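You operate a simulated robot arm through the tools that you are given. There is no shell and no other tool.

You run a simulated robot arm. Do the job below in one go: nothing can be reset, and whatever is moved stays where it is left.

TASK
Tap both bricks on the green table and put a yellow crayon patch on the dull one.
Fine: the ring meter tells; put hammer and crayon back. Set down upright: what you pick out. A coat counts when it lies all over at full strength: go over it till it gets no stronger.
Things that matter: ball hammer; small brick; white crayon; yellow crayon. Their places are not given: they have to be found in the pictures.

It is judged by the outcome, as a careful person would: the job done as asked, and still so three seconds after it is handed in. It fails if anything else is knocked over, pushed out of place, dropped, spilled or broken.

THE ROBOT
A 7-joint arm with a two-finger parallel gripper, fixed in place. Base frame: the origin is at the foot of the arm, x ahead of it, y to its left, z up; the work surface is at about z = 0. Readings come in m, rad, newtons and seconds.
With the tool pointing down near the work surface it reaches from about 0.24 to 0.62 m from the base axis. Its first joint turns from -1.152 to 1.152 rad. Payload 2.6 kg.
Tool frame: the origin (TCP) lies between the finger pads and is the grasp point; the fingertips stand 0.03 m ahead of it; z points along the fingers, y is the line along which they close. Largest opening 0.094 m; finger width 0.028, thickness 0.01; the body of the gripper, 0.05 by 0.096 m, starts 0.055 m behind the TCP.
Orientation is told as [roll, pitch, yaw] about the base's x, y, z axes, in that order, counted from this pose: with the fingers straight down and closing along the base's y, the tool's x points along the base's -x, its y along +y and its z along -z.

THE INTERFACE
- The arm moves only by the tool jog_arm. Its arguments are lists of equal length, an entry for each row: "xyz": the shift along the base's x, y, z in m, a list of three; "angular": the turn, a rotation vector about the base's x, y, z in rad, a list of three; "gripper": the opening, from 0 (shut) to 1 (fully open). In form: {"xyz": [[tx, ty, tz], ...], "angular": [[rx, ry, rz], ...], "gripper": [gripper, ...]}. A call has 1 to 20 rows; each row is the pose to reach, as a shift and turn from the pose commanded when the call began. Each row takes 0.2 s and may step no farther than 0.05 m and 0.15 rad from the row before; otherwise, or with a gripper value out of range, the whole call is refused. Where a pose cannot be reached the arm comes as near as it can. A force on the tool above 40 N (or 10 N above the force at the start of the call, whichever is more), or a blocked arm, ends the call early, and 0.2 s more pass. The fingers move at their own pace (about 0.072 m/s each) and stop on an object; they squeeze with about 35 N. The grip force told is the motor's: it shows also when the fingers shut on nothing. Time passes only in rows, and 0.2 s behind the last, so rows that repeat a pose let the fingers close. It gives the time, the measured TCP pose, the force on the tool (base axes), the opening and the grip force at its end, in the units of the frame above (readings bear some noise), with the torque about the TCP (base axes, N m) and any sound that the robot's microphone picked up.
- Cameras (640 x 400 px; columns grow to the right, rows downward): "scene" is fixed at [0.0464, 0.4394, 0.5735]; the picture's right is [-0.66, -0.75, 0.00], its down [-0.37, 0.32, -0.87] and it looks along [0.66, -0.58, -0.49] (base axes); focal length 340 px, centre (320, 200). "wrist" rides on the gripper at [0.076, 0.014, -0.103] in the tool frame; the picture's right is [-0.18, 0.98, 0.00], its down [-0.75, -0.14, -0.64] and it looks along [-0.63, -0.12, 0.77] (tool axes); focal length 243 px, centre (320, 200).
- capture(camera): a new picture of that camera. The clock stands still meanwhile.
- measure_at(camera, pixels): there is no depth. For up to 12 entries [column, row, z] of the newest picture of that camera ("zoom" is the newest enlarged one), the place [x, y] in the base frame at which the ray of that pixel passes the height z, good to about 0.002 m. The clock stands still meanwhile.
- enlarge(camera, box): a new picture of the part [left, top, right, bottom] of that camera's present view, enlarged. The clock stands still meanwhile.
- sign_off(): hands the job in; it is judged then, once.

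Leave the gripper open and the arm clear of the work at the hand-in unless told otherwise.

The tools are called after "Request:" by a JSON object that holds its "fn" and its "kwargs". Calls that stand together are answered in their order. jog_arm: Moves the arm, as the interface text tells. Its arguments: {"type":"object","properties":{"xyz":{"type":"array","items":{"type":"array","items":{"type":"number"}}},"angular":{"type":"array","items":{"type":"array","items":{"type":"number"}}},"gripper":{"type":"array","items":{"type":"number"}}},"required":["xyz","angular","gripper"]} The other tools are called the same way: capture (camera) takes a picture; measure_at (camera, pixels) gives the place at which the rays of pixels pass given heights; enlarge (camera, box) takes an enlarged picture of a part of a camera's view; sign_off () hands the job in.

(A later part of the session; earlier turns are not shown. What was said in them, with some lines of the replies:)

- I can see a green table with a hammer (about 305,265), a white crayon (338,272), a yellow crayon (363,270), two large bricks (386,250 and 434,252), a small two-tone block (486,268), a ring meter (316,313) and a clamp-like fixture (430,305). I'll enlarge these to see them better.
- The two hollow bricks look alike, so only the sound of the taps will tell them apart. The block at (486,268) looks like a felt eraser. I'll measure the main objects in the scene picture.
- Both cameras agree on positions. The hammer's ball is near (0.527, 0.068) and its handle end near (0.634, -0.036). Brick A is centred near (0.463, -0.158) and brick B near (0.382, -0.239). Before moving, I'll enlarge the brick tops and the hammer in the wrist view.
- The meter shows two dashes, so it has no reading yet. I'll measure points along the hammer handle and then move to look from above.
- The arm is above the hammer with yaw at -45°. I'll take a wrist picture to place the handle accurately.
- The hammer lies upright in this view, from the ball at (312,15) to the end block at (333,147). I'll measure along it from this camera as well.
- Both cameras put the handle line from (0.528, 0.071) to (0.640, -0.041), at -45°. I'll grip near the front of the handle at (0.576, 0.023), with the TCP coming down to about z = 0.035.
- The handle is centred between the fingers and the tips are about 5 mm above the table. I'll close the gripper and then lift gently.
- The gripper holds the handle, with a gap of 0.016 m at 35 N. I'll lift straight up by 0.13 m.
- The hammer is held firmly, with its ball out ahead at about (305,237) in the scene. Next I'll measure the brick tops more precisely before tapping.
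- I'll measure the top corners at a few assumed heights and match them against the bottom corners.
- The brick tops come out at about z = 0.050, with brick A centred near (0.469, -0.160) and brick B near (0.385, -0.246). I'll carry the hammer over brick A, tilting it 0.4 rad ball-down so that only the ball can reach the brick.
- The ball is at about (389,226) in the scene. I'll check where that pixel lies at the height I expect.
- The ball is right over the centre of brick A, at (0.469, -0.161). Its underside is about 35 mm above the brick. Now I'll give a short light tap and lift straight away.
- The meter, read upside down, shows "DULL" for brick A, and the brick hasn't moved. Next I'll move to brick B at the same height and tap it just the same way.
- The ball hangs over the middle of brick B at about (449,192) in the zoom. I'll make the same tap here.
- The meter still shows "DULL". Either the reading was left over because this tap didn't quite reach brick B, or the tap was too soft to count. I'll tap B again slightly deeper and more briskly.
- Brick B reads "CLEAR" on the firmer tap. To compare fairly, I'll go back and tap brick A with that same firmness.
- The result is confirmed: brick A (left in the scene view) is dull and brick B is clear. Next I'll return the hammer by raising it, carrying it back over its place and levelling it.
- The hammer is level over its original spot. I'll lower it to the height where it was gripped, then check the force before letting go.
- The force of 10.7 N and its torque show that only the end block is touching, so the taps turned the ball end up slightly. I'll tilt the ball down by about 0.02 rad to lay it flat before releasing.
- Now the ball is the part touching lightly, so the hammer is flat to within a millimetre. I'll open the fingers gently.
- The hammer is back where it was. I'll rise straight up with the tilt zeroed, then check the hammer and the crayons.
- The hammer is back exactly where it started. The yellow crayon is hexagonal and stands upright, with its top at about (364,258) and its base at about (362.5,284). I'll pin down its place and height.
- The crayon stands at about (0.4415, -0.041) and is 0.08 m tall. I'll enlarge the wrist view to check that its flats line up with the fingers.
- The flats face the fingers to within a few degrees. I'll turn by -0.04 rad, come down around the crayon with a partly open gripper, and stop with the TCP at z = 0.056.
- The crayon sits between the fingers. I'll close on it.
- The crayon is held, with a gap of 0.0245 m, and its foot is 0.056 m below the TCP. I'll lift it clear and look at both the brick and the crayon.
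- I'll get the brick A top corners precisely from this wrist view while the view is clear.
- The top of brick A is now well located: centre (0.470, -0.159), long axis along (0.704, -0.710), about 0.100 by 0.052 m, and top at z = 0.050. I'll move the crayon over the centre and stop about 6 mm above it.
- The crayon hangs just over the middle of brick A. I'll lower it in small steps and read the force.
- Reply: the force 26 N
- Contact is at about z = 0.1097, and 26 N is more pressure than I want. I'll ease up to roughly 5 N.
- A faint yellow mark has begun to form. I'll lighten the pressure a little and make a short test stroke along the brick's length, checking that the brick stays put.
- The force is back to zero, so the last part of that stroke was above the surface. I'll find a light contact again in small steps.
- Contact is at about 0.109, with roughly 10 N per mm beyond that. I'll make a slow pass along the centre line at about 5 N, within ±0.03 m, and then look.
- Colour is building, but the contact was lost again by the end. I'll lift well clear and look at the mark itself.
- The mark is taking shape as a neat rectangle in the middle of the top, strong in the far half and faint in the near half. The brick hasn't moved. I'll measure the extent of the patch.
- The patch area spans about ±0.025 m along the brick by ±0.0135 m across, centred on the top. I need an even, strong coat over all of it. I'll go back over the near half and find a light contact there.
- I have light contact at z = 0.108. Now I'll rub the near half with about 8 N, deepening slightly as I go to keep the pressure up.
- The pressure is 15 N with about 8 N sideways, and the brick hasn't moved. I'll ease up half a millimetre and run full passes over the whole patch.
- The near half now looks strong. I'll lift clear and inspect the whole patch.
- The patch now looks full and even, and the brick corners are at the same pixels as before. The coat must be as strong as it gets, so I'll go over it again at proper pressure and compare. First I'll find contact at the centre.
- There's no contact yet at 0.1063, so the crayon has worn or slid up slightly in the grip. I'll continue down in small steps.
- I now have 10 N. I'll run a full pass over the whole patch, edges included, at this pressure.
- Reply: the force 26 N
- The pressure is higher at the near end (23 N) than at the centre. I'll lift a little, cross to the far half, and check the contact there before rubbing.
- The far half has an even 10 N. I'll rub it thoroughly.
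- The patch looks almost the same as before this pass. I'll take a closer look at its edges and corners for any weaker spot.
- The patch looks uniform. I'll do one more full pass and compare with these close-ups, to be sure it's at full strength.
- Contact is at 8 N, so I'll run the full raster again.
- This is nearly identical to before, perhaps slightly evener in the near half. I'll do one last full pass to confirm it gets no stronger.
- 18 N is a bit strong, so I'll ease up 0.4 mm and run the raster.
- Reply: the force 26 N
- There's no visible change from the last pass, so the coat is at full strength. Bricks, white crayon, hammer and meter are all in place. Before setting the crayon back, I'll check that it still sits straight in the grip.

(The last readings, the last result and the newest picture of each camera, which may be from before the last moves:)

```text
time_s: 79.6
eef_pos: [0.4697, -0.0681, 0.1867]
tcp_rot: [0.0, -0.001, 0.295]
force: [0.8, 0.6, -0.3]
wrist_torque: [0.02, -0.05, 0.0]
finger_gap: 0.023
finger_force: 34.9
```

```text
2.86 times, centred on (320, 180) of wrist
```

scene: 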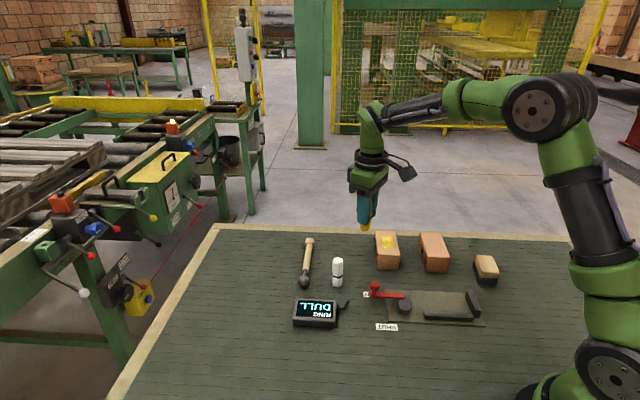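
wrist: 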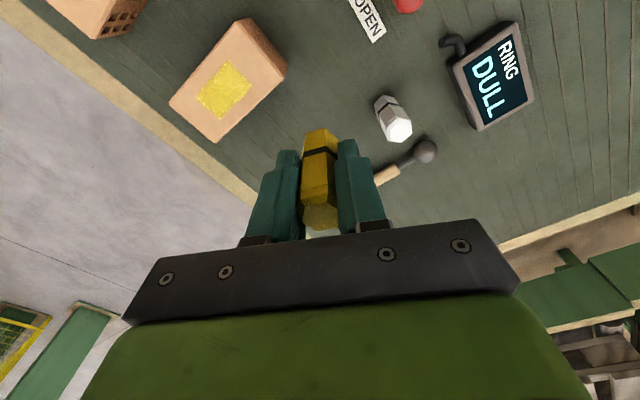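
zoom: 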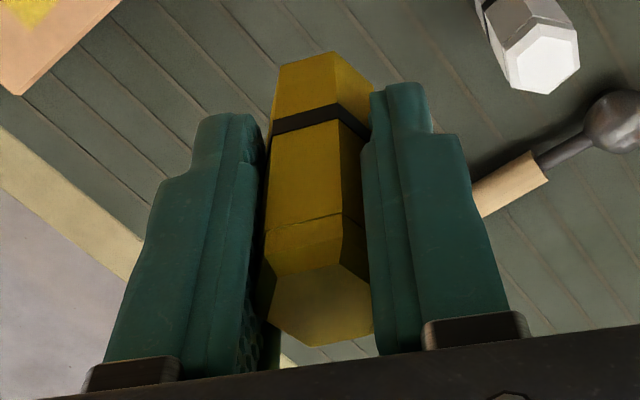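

The crayon sits straight, just pushed up a few millimetres in the grip. I'll carry it back above its original spot and lower it to just over the table.

Request:
{"fn": "jog_arm", "kwargs": {"xyz": [[-0.015, 0.014, 0], [-0.0285, 0.0274, 0], [-0.0285, 0.0274, -0.03], [-0.0285, 0.0274, -0.065], [-0.0285, 0.0274, -0.1], [-0.0285, 0.0274, -0.12], [-0.0285, 0.0274, -0.1275], [-0.0285, 0.0274, -0.1275]], "angular": [[0, 0, 0], [0, 0, 0], [0, 0, 0], [0, 0, 0], [0, 0, 0], [0, 0, 0], [0, 0, 0], [0, 0, 0]], "gripper": [0, 0, 0, 0, 0, 0, 0, 0]}}

Request:
{"fn": "enlarge", "kwargs": {"camera": "scene", "box": [320, 230, 400, 300]}}

Request:
{"fn": "capture", "kwargs": {"camera": "wrist"}}

```text
time_s: 81.4
eef_pos: [0.4414, -0.041, 0.0577]
tcp_rot: [0.002, -0.002, 0.294]
force: [-0.8, -1.0, -0.4]
wrist_torque: [0.0, -0.01, 0.02]
finger_gap: 0.0228
finger_force: 35.0
```

```text
5.71 times, centred on (360, 265) of scene
```

zoom: 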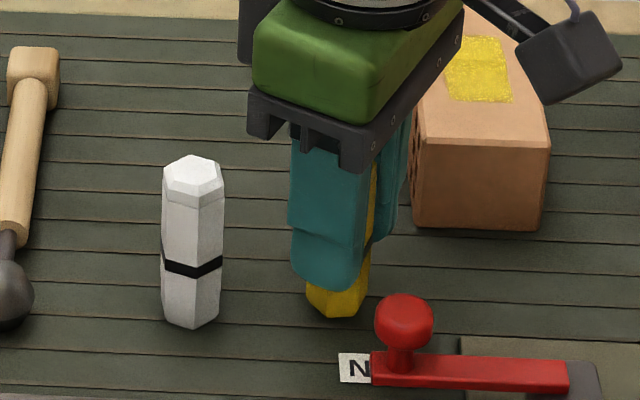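

```text
taken
```

wrist: 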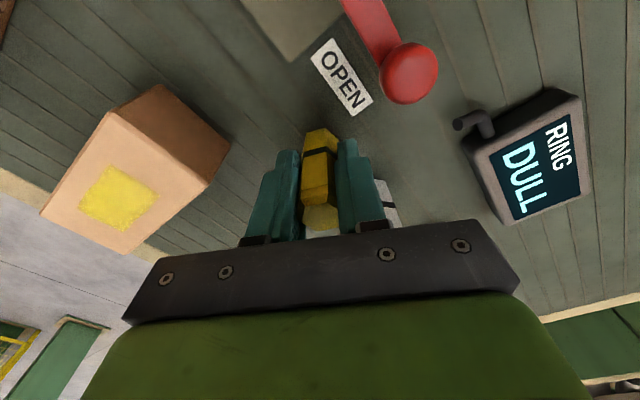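

The foot is a few millimetres above the table. I'll lower in small steps and watch the force.

Request:
{"fn": "jog_arm", "kwargs": {"xyz": [[0, 0, -0.002], [0, 0, -0.004], [0, 0, -0.005], [0, 0, -0.005]], "angular": [[0, 0, 0], [0, 0, 0], [0, 0, 0], [0, 0, 0]], "gripper": [0, 0, 0, 0]}}

Request:
{"fn": "jog_arm", "kwargs": {"xyz": [[0, 0, -0.0008], [0, 0, -0.0008]], "angular": [[0, 0, 0], [0, 0, 0]], "gripper": [0, 0]}}

```text
time_s: 82.4
eef_pos: [0.4419, -0.0408, 0.0555]
tcp_rot: [-0.001, -0.005, 0.294]
force: [-6.9, 3.4, 28.2]
wrist_torque: [0.18, 0.14, 0.04]
finger_gap: 0.0229
finger_force: 35.4
```

```text
time_s: 82.8
eef_pos: [0.4423, -0.0407, 0.0538]
tcp_rot: [0.0, -0.005, 0.292]
force: [-1.5, -0.4, 5.2]
wrist_torque: [0.01, 0.01, 0.03]
finger_gap: 0.023
finger_force: 35.4
stopped in row 2: the force on the tool passed its limit at 42 N (the readings are from after the stop); the commanded pose is now the measured one
```

The crayon was already on the table, and that last step pressed past the limit and stopped. The force has settled to 5 N with almost no torque, so it's standing flat. I'll check the picture before opening.

Request:
{"fn": "enlarge", "kwargs": {"camera": "scene", "box": [320, 230, 400, 300]}}

Request:
{"fn": "capture", "kwargs": {"camera": "wrist"}}

```text
5.71 times, centred on (360, 265) of scene
```

zoom: 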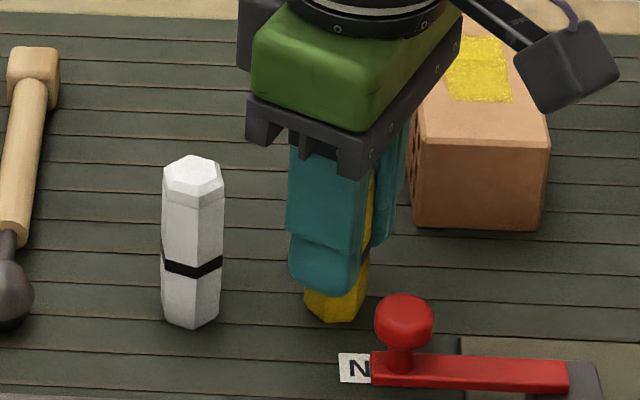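

```text
taken
```

wrist: 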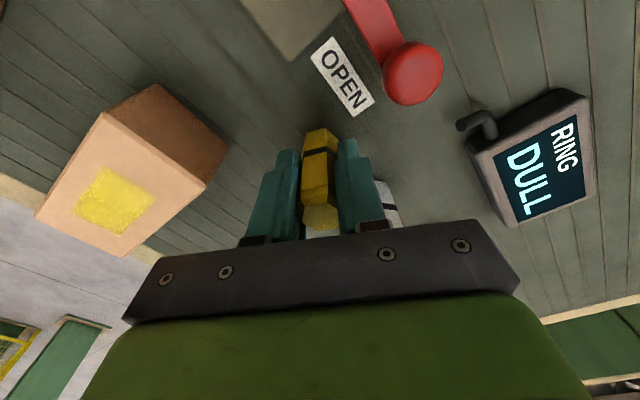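

The crayon stands upright at its old spot. I'll open the fingers slowly and evenly.

Request:
{"fn": "jog_arm", "kwargs": {"xyz": [[0, 0, 0.0003], [0, 0, 0.0003], [0, 0, 0.0003], [0, 0, 0.0003], [0, 0, 0.0003], [0, 0, 0.0003]], "angular": [[0, 0, 0], [0, 0, 0], [0, 0, 0], [0, 0, 0], [0, 0, 0], [0, 0, 0]], "gripper": [0.26, 0.29, 0.35, 0.45, 0.55, 0.6]}}

Request:
{"fn": "enlarge", "kwargs": {"camera": "scene", "box": [320, 230, 400, 300]}}

Request:
{"fn": "capture", "kwargs": {"camera": "wrist"}}

```text
time_s: 84.2
eef_pos: [0.4416, -0.0409, 0.055]
tcp_rot: [-0.001, -0.005, 0.295]
force: [0.7, 0.2, -0.5]
wrist_torque: [0.0, 0.05, 0.03]
finger_gap: 0.0563
finger_force: 0.0
```

```text
5.71 times, centred on (360, 265) of scene
```

zoom: 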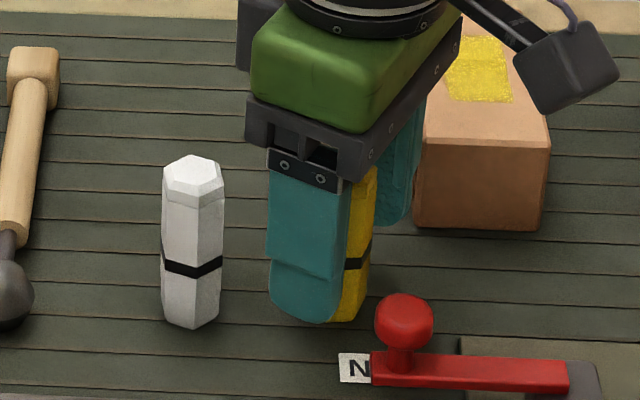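

```text
taken
```

wrist: 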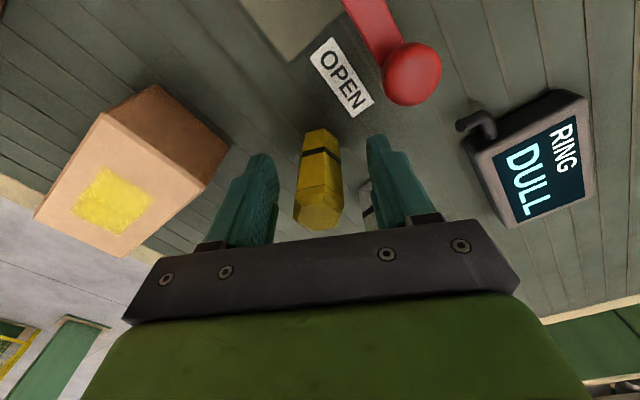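

The crayon stands free between the open fingers. I'll rise straight up and then move clear.

Request:
{"fn": "jog_arm", "kwargs": {"xyz": [[0, 0, 0.02], [0, 0, 0.05], [0, 0, 0.09], [0, 0, 0.13], [0, 0, 0.17], [0, 0, 0.2], [-0.02, 0.02, 0.23], [-0.04, 0.04, 0.25], [-0.04, 0.04, 0.25]], "angular": [[0, 0, 0], [0, 0, 0], [0, 0, 0], [0, 0, 0], [0, 0, 0], [0, 0, 0], [0, 0, 0], [0, 0, 0], [0, 0, 0]], "gripper": [0.6, 0.6, 0.6, 0.8, 1, 1, 1, 1, 1]}}

Request:
{"fn": "capture", "kwargs": {"camera": "scene"}}

Request:
{"fn": "enlarge", "kwargs": {"camera": "scene", "box": [290, 222, 410, 300]}}

Request:
{"fn": "enlarge", "kwargs": {"camera": "scene", "box": [360, 220, 520, 320]}}

Request:
{"fn": "capture", "kwargs": {"camera": "wrist"}}

```text
time_s: 86.2
eef_pos: [0.4025, -0.001, 0.3066]
tcp_rot: [0.001, -0.004, 0.295]
force: [-0.7, 0.1, 0.5]
wrist_torque: [-0.03, 0.01, 0.04]
finger_gap: 0.0941
finger_force: 0.0
```

```text
taken
```

scene: 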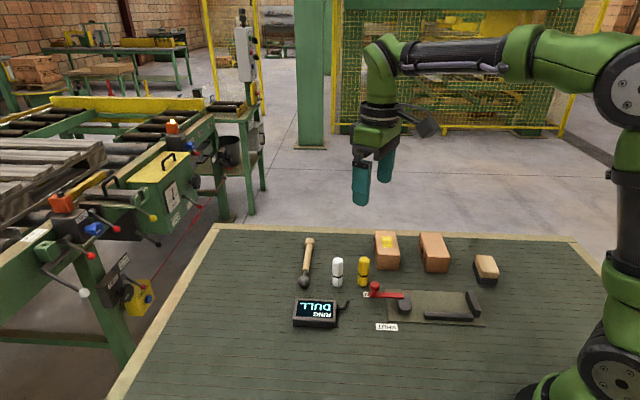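

```text
5.13 times, centred on (350, 261) of scene
```

zoom: 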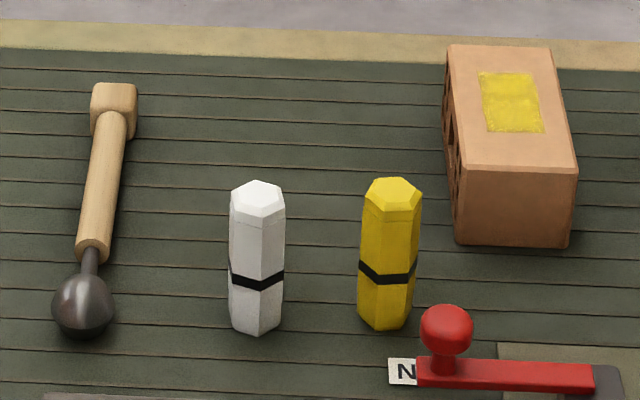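

```text
4.00 times, centred on (440, 270) of scene
```

zoom: 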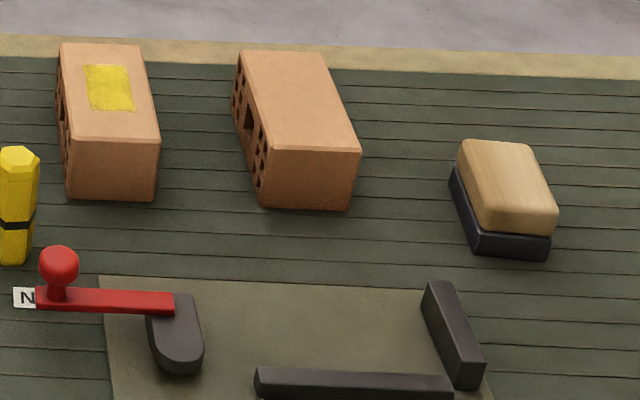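

```text
taken
```

wrist: 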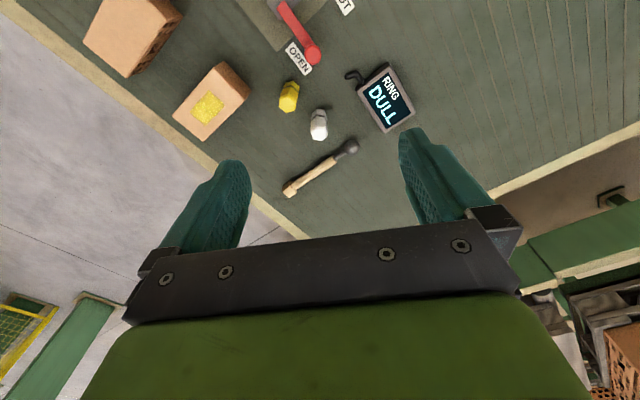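

Everything is in place: the hammer lies as before, both crayons stand upright, and the bricks haven't moved. I'll take a last close look at the patch before handing in.

Request:
{"fn": "enlarge", "kwargs": {"camera": "scene", "box": [376, 232, 400, 252]}}

Request:
{"fn": "enlarge", "kwargs": {"camera": "wrist", "box": [170, 60, 250, 140]}}

```text
16.00 times, centred on (388, 242) of scene
```

zoom: 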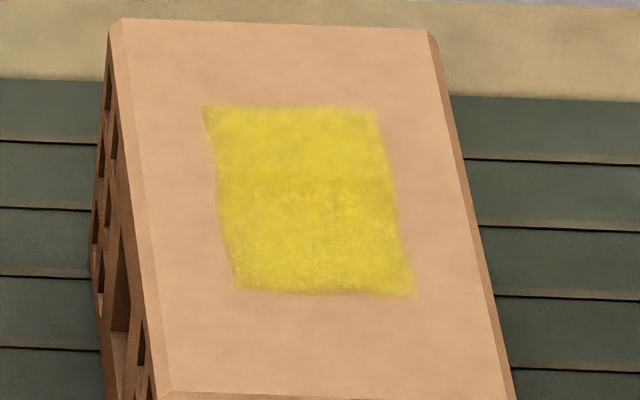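

```text
5.00 times, centred on (210, 100) of wrist
```

zoom: 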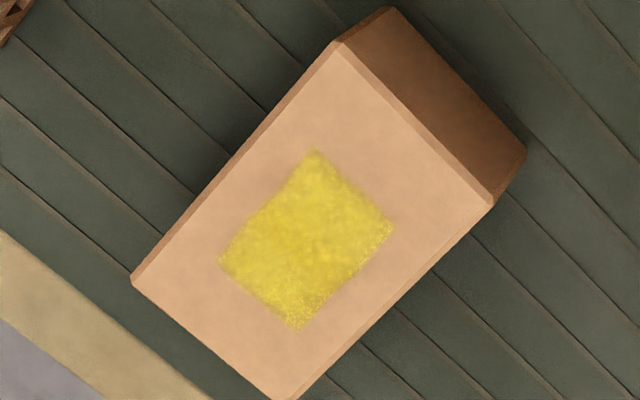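

The patch on the dull brick is even and at full strength, unchanged over the last two passes. Both bricks have been tapped, hammer and crayon are back in place, the gripper is open and the arm is clear. I'll hand in now.

Request:
{"fn": "sign_off", "kwargs": {}}

```text
The job is handed in.
```

I tapped both bricks, and the one with the dull ring now has a yellow crayon patch on its top. I've handed the job in, but no verdict has come back.

- **Tapping:** the brick nearer the crayons read DULL on the ring meter and the other read CLEAR. My first tap on the clear one didn't register, so I tapped it again harder. I then tapped the dull one just as hard, and it read DULL again.
- **Patch:** it covers about 5 by 2.7 cm in the middle of the dull brick's top. I went over it until two passes in a row brought no clear change.
- **Putting back:** the hammer lies where it was, and the yellow crayon stands upright in its old spot. While setting the crayon down I pressed too hard for a moment and the arm stopped at 42 N. It looked undamaged afterwards.

In the last pictures nothing else had moved. I left the gripper open and the arm clear of the work.
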